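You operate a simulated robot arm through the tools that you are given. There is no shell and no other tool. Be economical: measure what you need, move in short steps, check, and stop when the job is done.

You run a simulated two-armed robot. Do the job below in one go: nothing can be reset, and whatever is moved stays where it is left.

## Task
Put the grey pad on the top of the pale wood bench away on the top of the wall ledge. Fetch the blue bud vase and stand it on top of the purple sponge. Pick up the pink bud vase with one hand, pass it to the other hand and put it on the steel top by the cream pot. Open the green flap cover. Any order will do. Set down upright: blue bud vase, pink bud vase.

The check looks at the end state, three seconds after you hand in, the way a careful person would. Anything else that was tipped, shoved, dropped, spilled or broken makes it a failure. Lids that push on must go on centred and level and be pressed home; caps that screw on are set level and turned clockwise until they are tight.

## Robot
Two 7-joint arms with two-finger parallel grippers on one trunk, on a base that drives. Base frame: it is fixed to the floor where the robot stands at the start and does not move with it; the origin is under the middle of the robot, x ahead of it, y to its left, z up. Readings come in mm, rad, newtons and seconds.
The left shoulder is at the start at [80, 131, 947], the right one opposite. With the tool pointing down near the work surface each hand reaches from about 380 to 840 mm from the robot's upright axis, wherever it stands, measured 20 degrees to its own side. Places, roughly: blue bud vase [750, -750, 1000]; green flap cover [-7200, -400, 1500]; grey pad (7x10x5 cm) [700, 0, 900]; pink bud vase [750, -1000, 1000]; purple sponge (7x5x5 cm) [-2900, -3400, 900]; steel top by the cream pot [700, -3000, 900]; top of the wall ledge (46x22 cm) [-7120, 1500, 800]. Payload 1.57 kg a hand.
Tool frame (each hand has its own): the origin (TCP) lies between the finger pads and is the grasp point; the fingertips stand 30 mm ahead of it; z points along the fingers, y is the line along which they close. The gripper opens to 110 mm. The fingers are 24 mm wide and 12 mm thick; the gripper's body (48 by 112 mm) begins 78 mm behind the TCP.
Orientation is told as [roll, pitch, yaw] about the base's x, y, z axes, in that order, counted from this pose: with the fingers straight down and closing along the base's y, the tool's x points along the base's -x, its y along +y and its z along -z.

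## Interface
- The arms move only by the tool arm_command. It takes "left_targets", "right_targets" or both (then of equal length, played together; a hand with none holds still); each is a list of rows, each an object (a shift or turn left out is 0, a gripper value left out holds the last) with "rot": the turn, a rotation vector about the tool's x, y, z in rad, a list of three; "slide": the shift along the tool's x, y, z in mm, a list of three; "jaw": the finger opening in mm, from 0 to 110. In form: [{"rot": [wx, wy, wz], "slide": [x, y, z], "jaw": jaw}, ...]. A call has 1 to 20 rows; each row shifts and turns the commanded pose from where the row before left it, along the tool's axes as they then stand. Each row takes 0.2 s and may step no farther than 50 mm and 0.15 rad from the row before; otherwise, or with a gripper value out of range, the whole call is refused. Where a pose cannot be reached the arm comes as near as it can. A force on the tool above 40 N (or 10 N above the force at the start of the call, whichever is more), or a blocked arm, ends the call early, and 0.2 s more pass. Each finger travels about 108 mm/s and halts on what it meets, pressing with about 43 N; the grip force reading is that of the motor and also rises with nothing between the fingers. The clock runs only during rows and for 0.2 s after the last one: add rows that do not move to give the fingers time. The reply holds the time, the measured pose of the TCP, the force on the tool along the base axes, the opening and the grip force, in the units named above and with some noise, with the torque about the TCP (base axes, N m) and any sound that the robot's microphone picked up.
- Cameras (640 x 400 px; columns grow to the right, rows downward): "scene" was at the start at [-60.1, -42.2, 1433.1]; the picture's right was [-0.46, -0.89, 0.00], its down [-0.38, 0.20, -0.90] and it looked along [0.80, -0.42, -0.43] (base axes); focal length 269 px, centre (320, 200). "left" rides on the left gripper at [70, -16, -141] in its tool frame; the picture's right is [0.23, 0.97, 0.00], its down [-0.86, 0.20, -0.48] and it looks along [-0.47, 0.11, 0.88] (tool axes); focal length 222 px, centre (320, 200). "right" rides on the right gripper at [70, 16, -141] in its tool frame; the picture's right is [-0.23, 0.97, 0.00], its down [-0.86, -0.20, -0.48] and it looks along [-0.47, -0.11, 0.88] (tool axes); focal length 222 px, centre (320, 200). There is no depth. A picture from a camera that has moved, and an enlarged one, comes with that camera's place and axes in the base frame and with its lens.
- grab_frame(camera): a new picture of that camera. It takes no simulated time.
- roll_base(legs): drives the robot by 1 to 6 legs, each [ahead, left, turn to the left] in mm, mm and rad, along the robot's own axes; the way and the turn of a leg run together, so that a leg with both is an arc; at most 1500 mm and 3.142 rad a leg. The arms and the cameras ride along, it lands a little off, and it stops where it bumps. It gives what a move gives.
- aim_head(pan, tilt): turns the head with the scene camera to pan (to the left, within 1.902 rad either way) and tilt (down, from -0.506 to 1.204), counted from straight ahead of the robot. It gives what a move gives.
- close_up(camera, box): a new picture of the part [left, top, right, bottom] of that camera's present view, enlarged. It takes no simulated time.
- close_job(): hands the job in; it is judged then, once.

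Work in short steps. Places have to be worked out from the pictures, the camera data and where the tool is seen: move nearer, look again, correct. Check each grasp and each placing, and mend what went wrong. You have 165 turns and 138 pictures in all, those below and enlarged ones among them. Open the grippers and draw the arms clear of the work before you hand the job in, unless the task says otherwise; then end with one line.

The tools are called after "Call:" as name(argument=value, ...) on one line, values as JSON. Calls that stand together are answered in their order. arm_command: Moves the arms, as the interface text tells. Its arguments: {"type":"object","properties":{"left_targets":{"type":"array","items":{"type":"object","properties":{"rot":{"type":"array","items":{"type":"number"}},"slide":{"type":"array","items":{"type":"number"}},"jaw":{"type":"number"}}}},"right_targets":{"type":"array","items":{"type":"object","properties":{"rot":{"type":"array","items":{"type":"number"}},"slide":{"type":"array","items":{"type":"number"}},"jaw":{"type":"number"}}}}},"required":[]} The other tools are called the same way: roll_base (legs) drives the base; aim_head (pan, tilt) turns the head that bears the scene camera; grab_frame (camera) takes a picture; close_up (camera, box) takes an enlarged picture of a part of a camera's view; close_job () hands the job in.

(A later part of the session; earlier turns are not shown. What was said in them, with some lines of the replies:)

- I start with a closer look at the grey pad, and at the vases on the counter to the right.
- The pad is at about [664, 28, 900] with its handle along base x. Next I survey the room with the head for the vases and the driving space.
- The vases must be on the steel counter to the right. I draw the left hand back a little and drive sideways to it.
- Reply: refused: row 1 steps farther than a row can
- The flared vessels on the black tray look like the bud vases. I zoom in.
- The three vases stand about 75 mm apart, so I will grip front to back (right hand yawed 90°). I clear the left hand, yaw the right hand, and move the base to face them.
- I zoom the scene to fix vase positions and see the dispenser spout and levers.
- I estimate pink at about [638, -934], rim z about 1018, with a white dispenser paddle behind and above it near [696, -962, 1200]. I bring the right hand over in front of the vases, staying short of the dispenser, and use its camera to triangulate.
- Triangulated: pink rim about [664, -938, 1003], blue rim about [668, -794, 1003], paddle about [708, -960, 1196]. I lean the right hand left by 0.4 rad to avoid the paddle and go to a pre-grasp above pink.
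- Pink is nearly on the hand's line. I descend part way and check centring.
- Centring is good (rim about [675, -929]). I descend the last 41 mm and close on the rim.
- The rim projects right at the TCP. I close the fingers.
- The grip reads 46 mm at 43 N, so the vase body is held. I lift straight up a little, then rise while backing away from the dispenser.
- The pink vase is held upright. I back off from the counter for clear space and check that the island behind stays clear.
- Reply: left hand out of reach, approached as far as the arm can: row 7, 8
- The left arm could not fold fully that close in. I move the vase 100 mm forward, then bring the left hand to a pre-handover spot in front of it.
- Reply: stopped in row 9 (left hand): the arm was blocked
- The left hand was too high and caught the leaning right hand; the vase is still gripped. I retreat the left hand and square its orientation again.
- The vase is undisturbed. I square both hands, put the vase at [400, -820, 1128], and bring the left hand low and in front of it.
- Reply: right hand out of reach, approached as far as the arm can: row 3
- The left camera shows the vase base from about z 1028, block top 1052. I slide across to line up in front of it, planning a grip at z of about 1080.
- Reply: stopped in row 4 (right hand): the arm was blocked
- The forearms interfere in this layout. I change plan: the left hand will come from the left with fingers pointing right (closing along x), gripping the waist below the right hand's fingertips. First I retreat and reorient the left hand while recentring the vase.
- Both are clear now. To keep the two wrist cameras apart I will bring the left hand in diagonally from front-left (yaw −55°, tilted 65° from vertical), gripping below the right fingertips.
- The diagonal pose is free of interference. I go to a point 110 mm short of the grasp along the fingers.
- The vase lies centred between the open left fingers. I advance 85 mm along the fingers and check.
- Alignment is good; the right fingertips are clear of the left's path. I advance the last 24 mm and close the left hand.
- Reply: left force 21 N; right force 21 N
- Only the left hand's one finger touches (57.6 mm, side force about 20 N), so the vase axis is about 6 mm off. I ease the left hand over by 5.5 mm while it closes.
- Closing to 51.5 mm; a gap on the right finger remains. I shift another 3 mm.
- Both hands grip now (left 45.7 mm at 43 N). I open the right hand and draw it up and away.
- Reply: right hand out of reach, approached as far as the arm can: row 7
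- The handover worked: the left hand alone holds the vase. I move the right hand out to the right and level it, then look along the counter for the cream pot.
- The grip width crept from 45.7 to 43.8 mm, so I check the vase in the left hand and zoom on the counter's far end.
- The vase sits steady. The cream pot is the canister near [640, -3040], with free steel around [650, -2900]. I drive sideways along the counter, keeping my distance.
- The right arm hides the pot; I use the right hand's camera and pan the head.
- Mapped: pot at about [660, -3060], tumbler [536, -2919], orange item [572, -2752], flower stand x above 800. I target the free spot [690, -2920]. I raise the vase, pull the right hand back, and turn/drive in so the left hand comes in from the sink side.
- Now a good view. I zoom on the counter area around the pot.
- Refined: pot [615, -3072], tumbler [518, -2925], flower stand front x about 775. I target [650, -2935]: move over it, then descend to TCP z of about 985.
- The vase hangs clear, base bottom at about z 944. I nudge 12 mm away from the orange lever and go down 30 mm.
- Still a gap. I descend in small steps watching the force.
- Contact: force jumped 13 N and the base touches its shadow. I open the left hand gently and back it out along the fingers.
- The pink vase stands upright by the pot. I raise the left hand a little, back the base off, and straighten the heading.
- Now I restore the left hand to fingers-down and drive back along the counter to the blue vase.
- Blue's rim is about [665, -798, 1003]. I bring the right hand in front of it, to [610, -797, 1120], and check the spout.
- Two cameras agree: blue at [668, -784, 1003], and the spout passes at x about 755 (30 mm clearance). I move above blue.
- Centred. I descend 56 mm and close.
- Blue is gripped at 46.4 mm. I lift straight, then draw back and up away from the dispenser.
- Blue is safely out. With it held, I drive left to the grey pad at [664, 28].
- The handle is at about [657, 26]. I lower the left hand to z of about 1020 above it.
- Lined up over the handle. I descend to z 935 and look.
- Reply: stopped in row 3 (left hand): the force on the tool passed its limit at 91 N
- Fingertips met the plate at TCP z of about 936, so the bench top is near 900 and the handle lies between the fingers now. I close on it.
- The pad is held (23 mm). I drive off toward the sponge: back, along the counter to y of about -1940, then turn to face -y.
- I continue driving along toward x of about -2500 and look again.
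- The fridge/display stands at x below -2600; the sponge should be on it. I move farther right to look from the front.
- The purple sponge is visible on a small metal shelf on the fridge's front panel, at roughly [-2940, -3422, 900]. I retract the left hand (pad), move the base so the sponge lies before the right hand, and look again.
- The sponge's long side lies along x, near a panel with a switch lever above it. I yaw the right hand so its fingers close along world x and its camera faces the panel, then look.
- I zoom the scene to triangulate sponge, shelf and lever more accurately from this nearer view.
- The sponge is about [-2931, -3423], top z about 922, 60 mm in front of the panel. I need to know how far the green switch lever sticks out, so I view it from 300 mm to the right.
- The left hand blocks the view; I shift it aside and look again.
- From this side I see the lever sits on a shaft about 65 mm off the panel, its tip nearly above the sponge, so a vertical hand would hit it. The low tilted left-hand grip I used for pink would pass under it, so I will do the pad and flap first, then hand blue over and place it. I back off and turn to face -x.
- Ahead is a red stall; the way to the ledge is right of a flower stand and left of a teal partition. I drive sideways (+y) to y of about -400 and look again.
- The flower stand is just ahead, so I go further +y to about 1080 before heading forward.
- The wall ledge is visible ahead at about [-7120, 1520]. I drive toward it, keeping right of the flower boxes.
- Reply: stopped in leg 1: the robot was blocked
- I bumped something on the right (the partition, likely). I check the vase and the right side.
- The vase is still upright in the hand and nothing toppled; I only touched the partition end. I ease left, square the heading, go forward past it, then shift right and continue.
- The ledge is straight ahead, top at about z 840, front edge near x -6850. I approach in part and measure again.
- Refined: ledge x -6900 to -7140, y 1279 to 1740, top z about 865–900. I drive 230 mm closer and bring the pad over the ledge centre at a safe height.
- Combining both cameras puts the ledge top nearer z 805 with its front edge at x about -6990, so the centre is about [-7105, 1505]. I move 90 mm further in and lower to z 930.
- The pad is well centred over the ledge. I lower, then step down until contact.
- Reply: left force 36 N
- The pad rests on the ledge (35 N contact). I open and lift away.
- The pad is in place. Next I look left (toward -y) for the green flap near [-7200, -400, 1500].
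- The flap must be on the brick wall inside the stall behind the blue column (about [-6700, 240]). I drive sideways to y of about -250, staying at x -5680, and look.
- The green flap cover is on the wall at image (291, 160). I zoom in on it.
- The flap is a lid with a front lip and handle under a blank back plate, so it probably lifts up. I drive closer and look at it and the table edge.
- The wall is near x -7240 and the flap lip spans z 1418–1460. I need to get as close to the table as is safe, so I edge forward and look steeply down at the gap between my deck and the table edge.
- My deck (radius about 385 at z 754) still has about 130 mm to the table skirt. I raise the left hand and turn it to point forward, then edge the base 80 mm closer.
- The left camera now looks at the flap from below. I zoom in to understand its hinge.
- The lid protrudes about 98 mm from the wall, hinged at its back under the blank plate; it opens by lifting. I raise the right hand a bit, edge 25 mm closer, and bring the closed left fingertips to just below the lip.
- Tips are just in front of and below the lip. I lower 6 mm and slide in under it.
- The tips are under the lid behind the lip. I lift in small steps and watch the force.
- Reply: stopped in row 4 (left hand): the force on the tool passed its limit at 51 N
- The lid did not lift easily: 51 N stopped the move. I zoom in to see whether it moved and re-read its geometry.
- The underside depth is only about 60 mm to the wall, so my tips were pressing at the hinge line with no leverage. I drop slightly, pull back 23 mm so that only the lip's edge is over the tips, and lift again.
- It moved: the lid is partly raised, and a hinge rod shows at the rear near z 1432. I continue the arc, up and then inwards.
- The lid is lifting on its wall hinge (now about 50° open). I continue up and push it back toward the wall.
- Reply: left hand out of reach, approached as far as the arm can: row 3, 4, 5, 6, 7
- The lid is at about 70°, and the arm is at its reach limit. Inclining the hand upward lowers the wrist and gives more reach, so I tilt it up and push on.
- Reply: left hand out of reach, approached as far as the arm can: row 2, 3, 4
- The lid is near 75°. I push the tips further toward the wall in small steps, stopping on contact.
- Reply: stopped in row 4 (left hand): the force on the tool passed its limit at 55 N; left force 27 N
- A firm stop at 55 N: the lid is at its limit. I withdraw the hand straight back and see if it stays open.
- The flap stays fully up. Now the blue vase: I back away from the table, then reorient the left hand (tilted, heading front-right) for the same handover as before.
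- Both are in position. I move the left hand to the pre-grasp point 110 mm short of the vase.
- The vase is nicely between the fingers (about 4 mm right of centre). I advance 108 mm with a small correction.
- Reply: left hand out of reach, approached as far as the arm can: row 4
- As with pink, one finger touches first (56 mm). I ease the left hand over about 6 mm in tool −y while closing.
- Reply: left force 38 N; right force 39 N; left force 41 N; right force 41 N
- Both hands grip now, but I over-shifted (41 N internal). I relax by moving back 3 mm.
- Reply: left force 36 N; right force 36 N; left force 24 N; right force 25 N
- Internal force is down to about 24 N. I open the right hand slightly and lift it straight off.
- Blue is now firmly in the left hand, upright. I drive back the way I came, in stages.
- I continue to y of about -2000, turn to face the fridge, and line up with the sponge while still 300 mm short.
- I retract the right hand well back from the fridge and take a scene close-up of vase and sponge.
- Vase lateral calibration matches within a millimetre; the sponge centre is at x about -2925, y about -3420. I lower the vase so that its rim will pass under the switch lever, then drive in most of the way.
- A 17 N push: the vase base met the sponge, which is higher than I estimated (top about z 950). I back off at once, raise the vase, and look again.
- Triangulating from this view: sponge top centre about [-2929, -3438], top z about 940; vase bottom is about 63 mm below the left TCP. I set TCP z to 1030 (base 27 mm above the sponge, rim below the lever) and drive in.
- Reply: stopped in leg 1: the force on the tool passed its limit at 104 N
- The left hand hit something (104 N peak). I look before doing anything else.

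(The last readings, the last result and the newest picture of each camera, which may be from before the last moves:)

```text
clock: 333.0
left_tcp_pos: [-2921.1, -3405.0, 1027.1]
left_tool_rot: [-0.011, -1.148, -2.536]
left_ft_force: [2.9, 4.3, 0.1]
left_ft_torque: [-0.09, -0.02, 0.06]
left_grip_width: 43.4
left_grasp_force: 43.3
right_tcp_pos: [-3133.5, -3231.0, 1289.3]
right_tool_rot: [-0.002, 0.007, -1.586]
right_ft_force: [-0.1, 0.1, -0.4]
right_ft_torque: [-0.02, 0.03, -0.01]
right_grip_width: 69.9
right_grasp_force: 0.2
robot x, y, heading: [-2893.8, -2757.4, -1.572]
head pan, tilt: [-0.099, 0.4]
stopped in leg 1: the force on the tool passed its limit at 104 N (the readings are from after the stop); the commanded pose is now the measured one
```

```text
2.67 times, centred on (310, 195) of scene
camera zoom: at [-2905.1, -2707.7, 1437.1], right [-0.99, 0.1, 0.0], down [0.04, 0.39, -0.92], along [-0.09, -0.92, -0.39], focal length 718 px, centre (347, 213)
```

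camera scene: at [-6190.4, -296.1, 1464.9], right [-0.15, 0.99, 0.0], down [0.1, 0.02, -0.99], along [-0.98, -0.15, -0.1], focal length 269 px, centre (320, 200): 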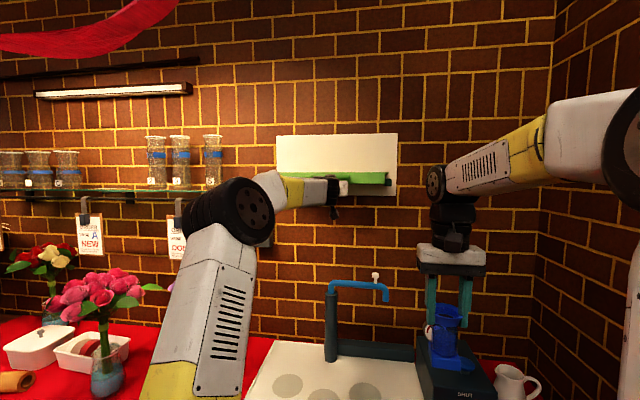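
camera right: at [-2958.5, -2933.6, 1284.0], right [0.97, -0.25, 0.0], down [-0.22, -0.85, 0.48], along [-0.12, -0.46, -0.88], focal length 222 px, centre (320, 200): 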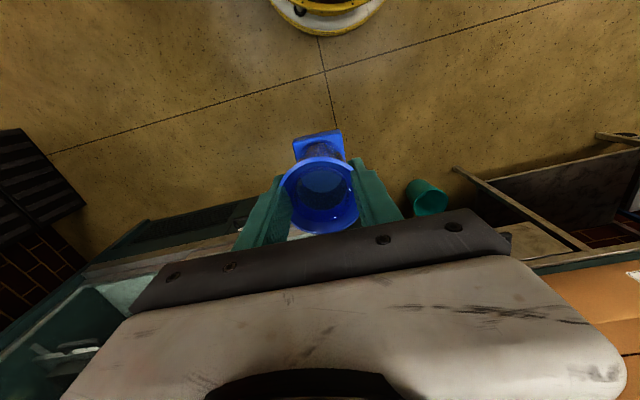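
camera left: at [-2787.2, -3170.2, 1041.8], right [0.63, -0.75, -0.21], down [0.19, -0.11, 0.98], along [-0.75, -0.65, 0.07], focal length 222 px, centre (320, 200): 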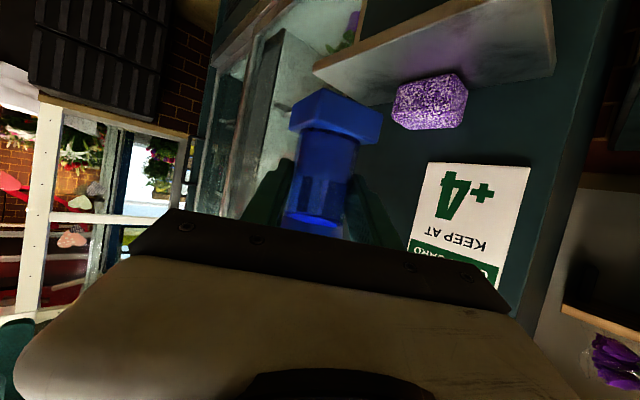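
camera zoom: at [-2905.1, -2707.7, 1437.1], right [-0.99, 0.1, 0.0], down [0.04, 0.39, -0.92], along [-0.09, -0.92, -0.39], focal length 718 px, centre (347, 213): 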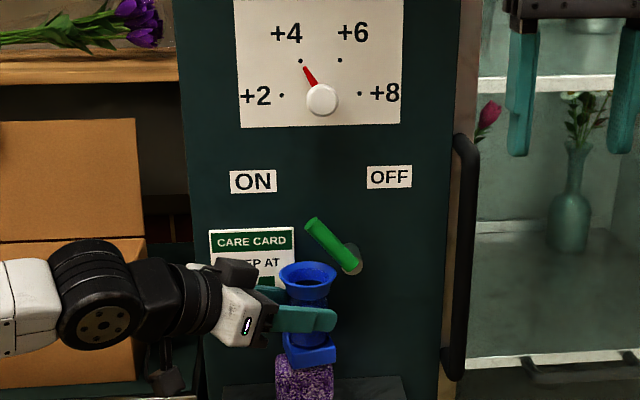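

The left finger met the panel (panel at y about -3452; the sponge now sits against it with its front near -3405). With this diagonal heading I cannot get the vase centred over it, but a nearly straight-ahead heading gains about 17 mm. I back off, clear the right arm, and rotate the left hand to point forward.

Call:
roll_base(legs=[[-150, 0, 0]])

Call:
arm_command(left_targets=[{}, {}, {}, {"slide": [0, 20, -10]}, {"rot": [-0.1324, 0, -0.059], "slide": [0, 12, 0]}, {"rot": [-0.1324, 0, -0.059], "slide": [0, 12, 0]}, {"rot": [-0.1324, 0, -0.059], "slide": [0, 15, 0]}, {"rot": [-0.1324, 0, -0.059], "slide": [0, 20, 0]}, {"rot": [-0.1324, 0, -0.059], "slide": [0, 25, 0]}, {"rot": [-0.1324, 0, -0.059], "slide": [0, 25, 0]}, {}], right_targets=[{"slide": [0, -45, 0]}, {"slide": [0, -45, 0]}, {"slide": [0, -45, 0]}, {}, {}, {}, {}, {}, {}, {}, {}])

```text
clock: 334.4
left_tcp_pos: [-2919.8, -3255.2, 1028.5]
left_tool_rot: [-0.009, -1.149, -2.532]
left_ft_force: [-0.4, 0.6, -0.2]
left_ft_torque: [0.02, 0.0, -0.01]
left_grip_width: 43.2
left_grasp_force: 42.5
right_tcp_pos: [-3132.6, -3081.4, 1289.2]
right_tool_rot: [-0.002, 0.007, -1.586]
right_ft_force: [-1.3, -0.3, 0.5]
right_ft_torque: [0.0, -0.04, -0.02]
right_grip_width: 69.8
right_grasp_force: 0.0
robot x, y, heading: [-2895.3, -2607.3, -1.575]
head pan, tilt: [-0.099, 0.4]
```

```text
clock: 336.8
left_tcp_pos: [-2812.7, -3317.9, 1031.1]
left_tool_rot: [-0.002, -1.146, -1.718]
left_ft_force: [-0.8, -0.5, -0.4]
left_ft_torque: [0.08, 0.02, 0.0]
left_grip_width: 43.2
left_grasp_force: 42.5
left hand out of reach, approached as far as the arm can: row 10
right_tcp_pos: [-3268.6, -3079.2, 1289.6]
right_tool_rot: [-0.002, 0.005, -1.585]
right_ft_force: [-1.3, -0.1, 0.2]
right_ft_torque: [-0.01, -0.01, -0.02]
right_grip_width: 69.9
right_grasp_force: 0.0
robot x, y, heading: [-2897.6, -2605.6, -1.577]
head pan, tilt: [-0.099, 0.4]
```

The hand now points nearly straight ahead. I draw it back 60 mm, lower to base z of about 955, and shift the base right to line up with the sponge.

Call:
arm_command(left_targets=[{"slide": [12.4, 0, -27.4]}, {"slide": [12.4, 0, -27.4]}, {"slide": [11.8, 0, 5.3]}, {}])

Call:
roll_base(legs=[[50, -114, 0.002]])

Call:
grab_frame(camera="left")

```text
clock: 337.8
left_tcp_pos: [-2808.4, -3257.7, 1017.1]
left_tool_rot: [-0.001, -1.145, -1.674]
left_ft_force: [0.0, -0.1, 0.4]
left_ft_torque: [0.04, 0.03, 0.04]
left_grip_width: 43.0
left_grasp_force: 43.2
right_tcp_pos: [-3267.2, -3079.8, 1288.5]
right_tool_rot: [-0.001, 0.004, -1.585]
right_ft_force: [-0.1, 0.4, 0.6]
right_ft_torque: [0.02, -0.03, 0.01]
right_grip_width: 70.1
right_grasp_force: 0.0
robot x, y, heading: [-2892.6, -2605.2, -1.575]
head pan, tilt: [-0.099, 0.4]
```

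```text
clock: 339.0
left_tcp_pos: [-2921.5, -3308.5, 1018.2]
left_tool_rot: [-0.001, -1.145, -1.668]
left_ft_force: [-0.2, 0.4, -0.7]
left_ft_torque: [0.01, -0.02, 0.01]
left_grip_width: 43.1
left_grasp_force: 43.1
right_tcp_pos: [-3381.7, -3132.2, 1288.8]
right_tool_rot: [-0.001, 0.006, -1.58]
right_ft_force: [1.1, 0.0, 0.4]
right_ft_torque: [-0.02, 0.03, -0.03]
right_grip_width: 69.8
right_grasp_force: 0.1
robot x, y, heading: [-3013.4, -2657.4, -1.567]
head pan, tilt: [-0.099, 0.4]
```

```text
3 pictures are left
camera left: at [-2922.8, -3149.5, 1013.1], right [0.98, 0.0, -0.21], down [0.21, 0.06, 0.98], along [0.01, -1.0, 0.06], focal length 222 px, centre (320, 200)
```

left: 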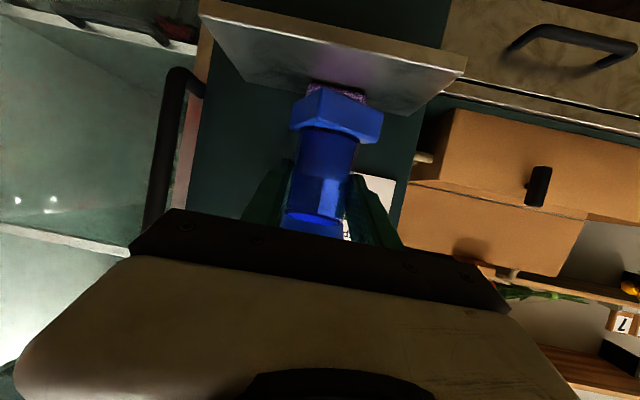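

This view gives the sponge: front y about -3416, centre [-2927, -3441], shelf z 897 (so top about 947). The vase is aligned in x. I go down 3 mm and drive 100 mm in.

Call:
arm_command(left_targets=[{"slide": [2.7, 0, 1.2]}, {}])

Call:
roll_base(legs=[[88, -4, 0]])

```text
clock: 339.6
left_tcp_pos: [-2921.5, -3308.3, 1013.2]
left_tool_rot: [-0.002, -1.145, -1.667]
left_ft_force: [-0.4, -0.1, 0.5]
left_ft_torque: [0.04, 0.02, 0.01]
left_grip_width: 42.9
left_grasp_force: 42.5
right_tcp_pos: [-3380.7, -3131.4, 1289.8]
right_tool_rot: [-0.002, 0.005, -1.579]
right_ft_force: [0.3, 1.1, -0.4]
right_ft_torque: [-0.04, 0.01, 0.01]
right_grip_width: 70.1
right_grasp_force: 0.0
robot x, y, heading: [-3007.2, -2657.2, -1.568]
head pan, tilt: [-0.099, 0.4]
```

```text
clock: 340.7
left_tcp_pos: [-2927.7, -3397.8, 1014.5]
left_tool_rot: [0.0, -1.147, -1.671]
left_ft_force: [-0.3, 1.0, 0.6]
left_ft_torque: [0.08, 0.0, 0.01]
left_grip_width: 43.0
left_grasp_force: 43.1
right_tcp_pos: [-3386.6, -3221.5, 1287.9]
right_tool_rot: [-0.002, 0.005, -1.583]
right_ft_force: [-1.1, 0.4, 0.3]
right_ft_torque: [0.01, 0.0, 0.02]
right_grip_width: 70.0
right_grasp_force: 0.0
robot x, y, heading: [-3011.8, -2747.9, -1.575]
head pan, tilt: [-0.099, 0.4]
```

No contact, so the base is above the sponge. I advance 25 mm with the arm in small steps.

Call:
arm_command(left_targets=[{"slide": [-3.4, 0, 7.6]}, {"slide": [-3.4, 0, 7.6]}, {"slide": [-3.4, 0, 7.6]}, {}])

Call:
close_up(camera="left", box=[220, 20, 440, 200])

```text
clock: 341.4
left_tcp_pos: [-2929.0, -3411.8, 1014.6]
left_tool_rot: [0.002, -1.147, -1.674]
left_ft_force: [2.8, 18.6, 7.1]
left_ft_torque: [-0.32, -0.33, 0.65]
left_grip_width: 43.1
left_grasp_force: 43.4
right_tcp_pos: [-3385.6, -3219.6, 1288.9]
right_tool_rot: [-0.002, 0.005, -1.583]
right_ft_force: [0.1, 0.4, -0.3]
right_ft_torque: [-0.02, 0.01, -0.01]
right_grip_width: 70.0
right_grasp_force: 0.0
robot x, y, heading: [-3013.4, -2742.6, -1.567]
head pan, tilt: [-0.099, 0.4]
stopped in row 3 (left hand): the force on the tool passed its limit at 62 N (the readings are from after the stop); the commanded pose is now the measured one
```

```text
2.22 times, centred on (330, 110) of left
camera zoom: at [-2930.3, -3252.4, 1010.4], right [0.98, -0.01, -0.21], down [0.21, 0.06, 0.98], along [0.01, -1.0, 0.06], focal length 494 px, centre (298, 400)
```

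zoom: 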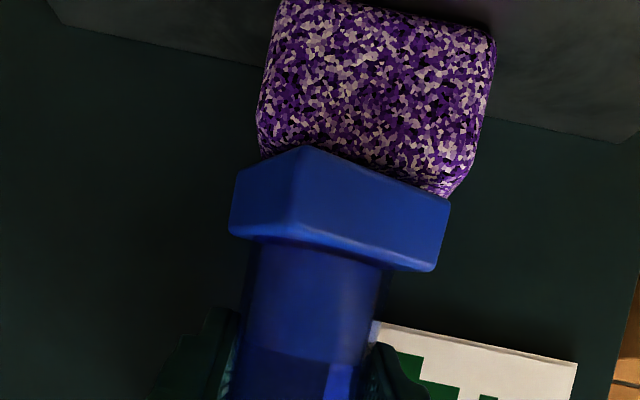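

Contact again: this is the rim (or tips) touching the panel, so the vase is as far back as it can go and sits over the sponge within a few millimetres. I back off 4 mm and lower gently onto the sponge.

Call:
arm_command(left_targets=[{"slide": [1.6, 0, -3.6]}, {}])

Call:
arm_command(left_targets=[{"slide": [2.7, 0, 1.2]}, {}])

Call:
arm_command(left_targets=[{"slide": [1.8, 0, 0.8]}, {}])

```text
clock: 342.0
left_tcp_pos: [-2929.8, -3409.2, 1013.9]
left_tool_rot: [0.001, -1.145, -1.672]
left_ft_force: [-2.0, -3.3, 7.4]
left_ft_torque: [-0.62, 0.02, -0.1]
left_grip_width: 43.3
left_grasp_force: 43.2
right_tcp_pos: [-3386.9, -3219.1, 1289.3]
right_tool_rot: [-0.001, 0.004, -1.582]
right_ft_force: [-0.3, 0.4, 0.1]
right_ft_torque: [-0.03, -0.01, -0.01]
right_grip_width: 70.0
right_grasp_force: 0.0
robot x, y, heading: [-3015.3, -2747.1, -1.571]
head pan, tilt: [-0.099, 0.4]
```

```text
clock: 342.6
left_tcp_pos: [-2931.1, -3409.3, 1013.3]
left_tool_rot: [0.001, -1.15, -1.674]
left_ft_force: [2.3, -2.3, 26.0]
left_ft_torque: [-1.21, -0.47, 0.07]
left_grip_width: 43.3
left_grasp_force: 43.3
right_tcp_pos: [-3387.1, -3221.7, 1290.7]
right_tool_rot: [-0.002, 0.005, -1.582]
right_ft_force: [-0.7, 0.2, 0.5]
right_ft_torque: [-0.02, -0.02, -0.01]
right_grip_width: 69.9
right_grasp_force: 0.0
robot x, y, heading: [-3014.7, -2744.7, -1.567]
head pan, tilt: [-0.099, 0.4]
```

```text
clock: 343.2
left_tcp_pos: [-2929.1, -3409.7, 1013.0]
left_tool_rot: [0.001, -1.155, -1.674]
left_ft_force: [4.0, 6.3, 35.1]
left_ft_torque: [-0.91, -0.7, 0.27]
left_grip_width: 43.4
left_grasp_force: 43.1
right_tcp_pos: [-3386.0, -3219.8, 1289.7]
right_tool_rot: [-0.003, 0.005, -1.584]
right_ft_force: [0.4, -0.6, 0.3]
right_ft_torque: [-0.01, 0.02, 0.01]
right_grip_width: 70.0
right_grasp_force: 0.1
robot x, y, heading: [-3016.6, -2748.7, -1.57]
head pan, tilt: [-0.099, 0.4]
```

The vase already rests on the sponge (35 N), with contact toward its back edge, so it should go a bit further in. I lift 6 mm and try another 10 mm forward.

Call:
arm_command(left_targets=[{"slide": [-5, 0, -2.3]}, {"slide": [-5, 0, -2.3]}, {}])

Call:
arm_command(left_targets=[{"slide": [-2.1, 0, 4.6]}, {"slide": [-2.1, 0, 4.6]}, {}])

```text
clock: 344.0
left_tcp_pos: [-2928.7, -3409.3, 1018.3]
left_tool_rot: [-0.002, -1.141, -1.671]
left_ft_force: [0.1, -0.1, 0.4]
left_ft_torque: [0.01, -0.02, -0.01]
left_grip_width: 43.1
left_grasp_force: 43.2
right_tcp_pos: [-3387.2, -3221.2, 1289.3]
right_tool_rot: [0.0, 0.007, -1.584]
right_ft_force: [-0.5, -0.2, 0.3]
right_ft_torque: [-0.02, 0.0, 0.01]
right_grip_width: 69.7
right_grasp_force: 0.0
robot x, y, heading: [-3007.5, -2746.1, -1.565]
head pan, tilt: [-0.099, 0.4]
```

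```text
clock: 344.5
left_tcp_pos: [-2929.5, -3410.5, 1018.4]
left_tool_rot: [0.001, -1.14, -1.676]
left_ft_force: [3.9, 19.0, 7.3]
left_ft_torque: [-0.29, -0.29, 0.7]
left_grip_width: 43.2
left_grasp_force: 43.2
right_tcp_pos: [-3384.7, -3219.0, 1288.7]
right_tool_rot: [-0.001, 0.007, -1.58]
right_ft_force: [-0.4, 0.8, 0.0]
right_ft_torque: [-0.02, 0.01, 0.02]
right_grip_width: 70.0
right_grasp_force: 0.0
robot x, y, heading: [-3011.2, -2747.9, -1.571]
head pan, tilt: [-0.099, 0.4]
stopped in row 2 (left hand): the force on the tool passed its limit at 49 N (the readings are from after the stop); the commanded pose is now the measured one
```

Something stops the +x fingertip (panel/card) at this depth. I use a scene close-up to judge how the base sits over the sponge.

Call:
close_up(camera="scene", box=[270, 200, 340, 280])

```text
5.00 times, centred on (305, 240) of scene
camera zoom: at [-3024.3, -2696.3, 1437.0], right [-1.0, 0.1, 0.0], down [0.04, 0.39, -0.92], along [-0.09, -0.92, -0.39], focal length 1346 px, centre (395, 0)
```

zoom: 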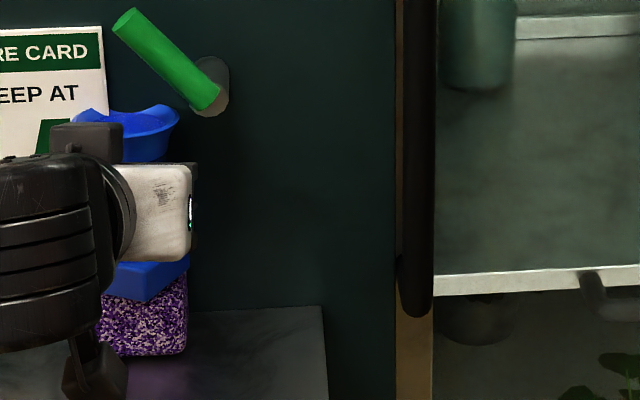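

Now clear: the sponge (front y -3402, back against the panel at -3446) is centred at about [-2928, -3423], and the vase axis is [-2930, -3421] — well centred. I ease back 2 mm, lower, and release.

Call:
arm_command(left_targets=[{"slide": [1.0, 0, -2.0]}, {"slide": [2.2, 0, 1.0]}, {"slide": [1.8, 0, 0.8]}, {}])

Call:
arm_command(left_targets=[{"slide": [1.4, 0, 0.6]}, {}])

```text
clock: 345.5
left_tcp_pos: [-2929.5, -3409.9, 1014.7]
left_tool_rot: [-0.002, -1.14, -1.674]
left_ft_force: [-1.4, -2.0, 3.0]
left_ft_torque: [-0.36, 0.02, -0.08]
left_grip_width: 43.1
left_grasp_force: 43.0
right_tcp_pos: [-3386.1, -3221.5, 1289.5]
right_tool_rot: [-0.001, 0.007, -1.581]
right_ft_force: [0.3, 0.1, 0.1]
right_ft_torque: [-0.03, -0.02, 0.01]
right_grip_width: 70.0
right_grasp_force: 0.1
robot x, y, heading: [-3013.0, -2744.7, -1.569]
head pan, tilt: [-0.099, 0.4]
```

```text
clock: 346.1
left_tcp_pos: [-2929.2, -3409.0, 1013.4]
left_tool_rot: [-0.001, -1.144, -1.675]
left_ft_force: [0.3, -2.2, 17.9]
left_ft_torque: [-0.88, -0.23, 0.02]
left_grip_width: 43.0
left_grasp_force: 42.7
right_tcp_pos: [-3385.6, -3220.2, 1290.2]
right_tool_rot: [-0.002, 0.006, -1.581]
right_ft_force: [0.5, -0.1, -1.4]
right_ft_torque: [0.03, -0.01, 0.0]
right_grip_width: 69.9
right_grasp_force: 0.0
robot x, y, heading: [-3015.7, -2740.7, -1.567]
head pan, tilt: [-0.099, 0.4]
```

Contact is still toward the back edge, so the vase is slightly nose-down in the grip. I tip the hand up by small steps until the contact torque evens out.

Call:
arm_command(left_targets=[{"rot": [0, -0.02, 0]}, {"rot": [0, -0.02, 0]}, {}])

Call:
arm_command(left_targets=[{"rot": [0, -0.02, 0]}, {"slide": [1.0, 0, 0.4]}, {}])

```text
clock: 346.9
left_tcp_pos: [-2929.0, -3408.8, 1012.0]
left_tool_rot: [0.003, -1.18, -1.674]
left_ft_force: [3.1, 6.7, 19.1]
left_ft_torque: [-0.48, -0.46, 0.2]
left_grip_width: 43.2
left_grasp_force: 43.2
right_tcp_pos: [-3385.9, -3219.4, 1289.2]
right_tool_rot: [-0.001, 0.005, -1.581]
right_ft_force: [-0.4, -0.9, 0.7]
right_ft_torque: [-0.01, -0.03, 0.05]
right_grip_width: 70.2
right_grasp_force: 0.0
robot x, y, heading: [-3011.3, -2750.2, -1.568]
head pan, tilt: [-0.099, 0.4]
```

```text
clock: 347.7
left_tcp_pos: [-2929.7, -3407.9, 1010.7]
left_tool_rot: [-0.001, -1.198, -1.674]
left_ft_force: [5.6, 22.8, 14.1]
left_ft_torque: [0.35, -0.46, 0.48]
left_grip_width: 43.0
left_grasp_force: 42.3
right_tcp_pos: [-3386.3, -3219.5, 1289.9]
right_tool_rot: [-0.001, 0.004, -1.582]
right_ft_force: [-0.2, -0.4, -0.3]
right_ft_torque: [0.0, -0.02, -0.01]
right_grip_width: 70.0
right_grasp_force: 0.0
robot x, y, heading: [-3011.5, -2744.4, -1.574]
head pan, tilt: [-0.099, 0.4]
```

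The torque has flipped, so the base is about level; a 23 N push against the panel remains. I ease back 2 mm to release it.

Call:
arm_command(left_targets=[{"slide": [0.8, 0, -1.8]}, {}])

```text
clock: 348.3
left_tcp_pos: [-2930.1, -3408.4, 1011.2]
left_tool_rot: [0.001, -1.2, -1.675]
left_ft_force: [1.0, -1.2, 9.5]
left_ft_torque: [-0.52, -0.13, 0.0]
left_grip_width: 43.1
left_grasp_force: 42.9
right_tcp_pos: [-3385.9, -3220.2, 1290.7]
right_tool_rot: [-0.001, 0.006, -1.581]
right_ft_force: [-0.3, -0.4, 0.1]
right_ft_torque: [-0.01, 0.0, 0.0]
right_grip_width: 69.8
right_grasp_force: 0.0
robot x, y, heading: [-3012.3, -2744.6, -1.576]
head pan, tilt: [-0.099, 0.4]
```

Contact is still at the rear corner; I continue levelling by another 0.05 rad with light pressure.

Call:
arm_command(left_targets=[{"rot": [0, -0.025, 0], "slide": [0.6, 0, -0.8]}, {"rot": [0, -0.025, 0], "slide": [0.8, 0, -0.4]}, {}])

```text
clock: 349.1
left_tcp_pos: [-2928.7, -3406.4, 1010.2]
left_tool_rot: [-0.001, -1.248, -1.674]
left_ft_force: [0.8, 6.3, 7.9]
left_ft_torque: [-0.17, -0.14, 0.08]
left_grip_width: 43.3
left_grasp_force: 42.9
right_tcp_pos: [-3386.9, -3220.7, 1290.3]
right_tool_rot: [-0.002, 0.007, -1.582]
right_ft_force: [0.5, 0.1, -0.6]
right_ft_torque: [-0.03, 0.0, 0.0]
right_grip_width: 69.9
right_grasp_force: 0.1
robot x, y, heading: [-3014.6, -2743.6, -1.569]
head pan, tilt: [-0.099, 0.4]
```

I check the level with a left close-up before releasing.

Call:
close_up(camera="left", box=[220, 20, 440, 240])

```text
1.82 times, centred on (330, 130) of left
camera zoom: at [-2930.3, -3248.9, 989.3], right [0.98, -0.03, -0.22], down [0.22, 0.16, 0.96], along [0.01, -0.99, 0.16], focal length 404 px, centre (302, 327)
```

zoom: 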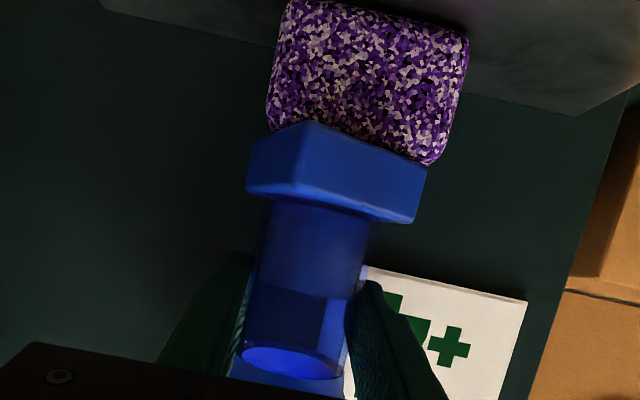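

The base sits on the sponge, centred to within about 8 mm and close to level. I open slowly and withdraw straight back along the fingers.

Call:
arm_command(left_targets=[{"jaw": 47}, {"jaw": 52}, {"jaw": 60}, {"jaw": 70}, {}, {"slide": [0, 0, -15]}, {"slide": [0, 0, -25]}, {"slide": [0, 0, -35]}, {"slide": [0, 0, -40]}, {}])

```text
clock: 351.3
left_tcp_pos: [-2925.5, -3338.5, 1047.0]
left_tool_rot: [0.0, -1.246, -1.675]
left_ft_force: [-0.2, 0.5, -0.1]
left_ft_torque: [0.01, 0.01, -0.01]
left_grip_width: 70.0
left_grasp_force: 0.1
left hand out of reach, approached as far as the arm can: row 8, 9
right_tcp_pos: [-3386.6, -3220.8, 1290.4]
right_tool_rot: [-0.001, 0.006, -1.583]
right_ft_force: [0.2, -0.1, 0.9]
right_ft_torque: [-0.01, 0.02, 0.0]
right_grip_width: 70.0
right_grasp_force: 0.0
robot x, y, heading: [-3013.5, -2745.0, -1.569]
head pan, tilt: [-0.099, 0.4]
```

The fingers are clear of the vase, with no sound or force registered. I back the base straight away from the shelf.

Call:
roll_base(legs=[[-300, 0, 0]])

```text
clock: 353.3
left_tcp_pos: [-2925.8, -3040.2, 1047.4]
left_tool_rot: [0.0, -1.247, -1.676]
left_ft_force: [0.0, -0.2, 1.3]
left_ft_torque: [0.0, 0.01, 0.02]
left_grip_width: 69.9
left_grasp_force: 0.0
right_tcp_pos: [-3387.3, -2921.3, 1289.5]
right_tool_rot: [-0.002, 0.008, -1.582]
right_ft_force: [0.4, -0.9, -0.4]
right_ft_torque: [-0.01, 0.02, 0.0]
right_grip_width: 70.2
right_grasp_force: 0.0
robot x, y, heading: [-3014.2, -2448.4, -1.57]
head pan, tilt: [-0.099, 0.4]
```

All four parts are carried out, both hands are open and clear, and the picture budget is used up. I hand the job in.

Call:
close_job()

```text
The job is handed in.
```

All four parts are done and handed in, but the last one is unconfirmed: I had no pictures left to check that the blue bud vase still stands on the purple sponge after I let go. I heard nothing fall and felt no contact as I backed away, though it sits about 8 mm off the sponge's centre, and I nudged the sponge back against the fridge panel while placing it. The pink bud vase stands upright on the steel top by the cream pot, after passing from the right hand to the left. The grey pad lies on the wall ledge, and the green flap is up and stayed open on its own. I also brushed the teal partition once and pressed a fingertip on the fridge panel; nothing toppled in the pictures I took.
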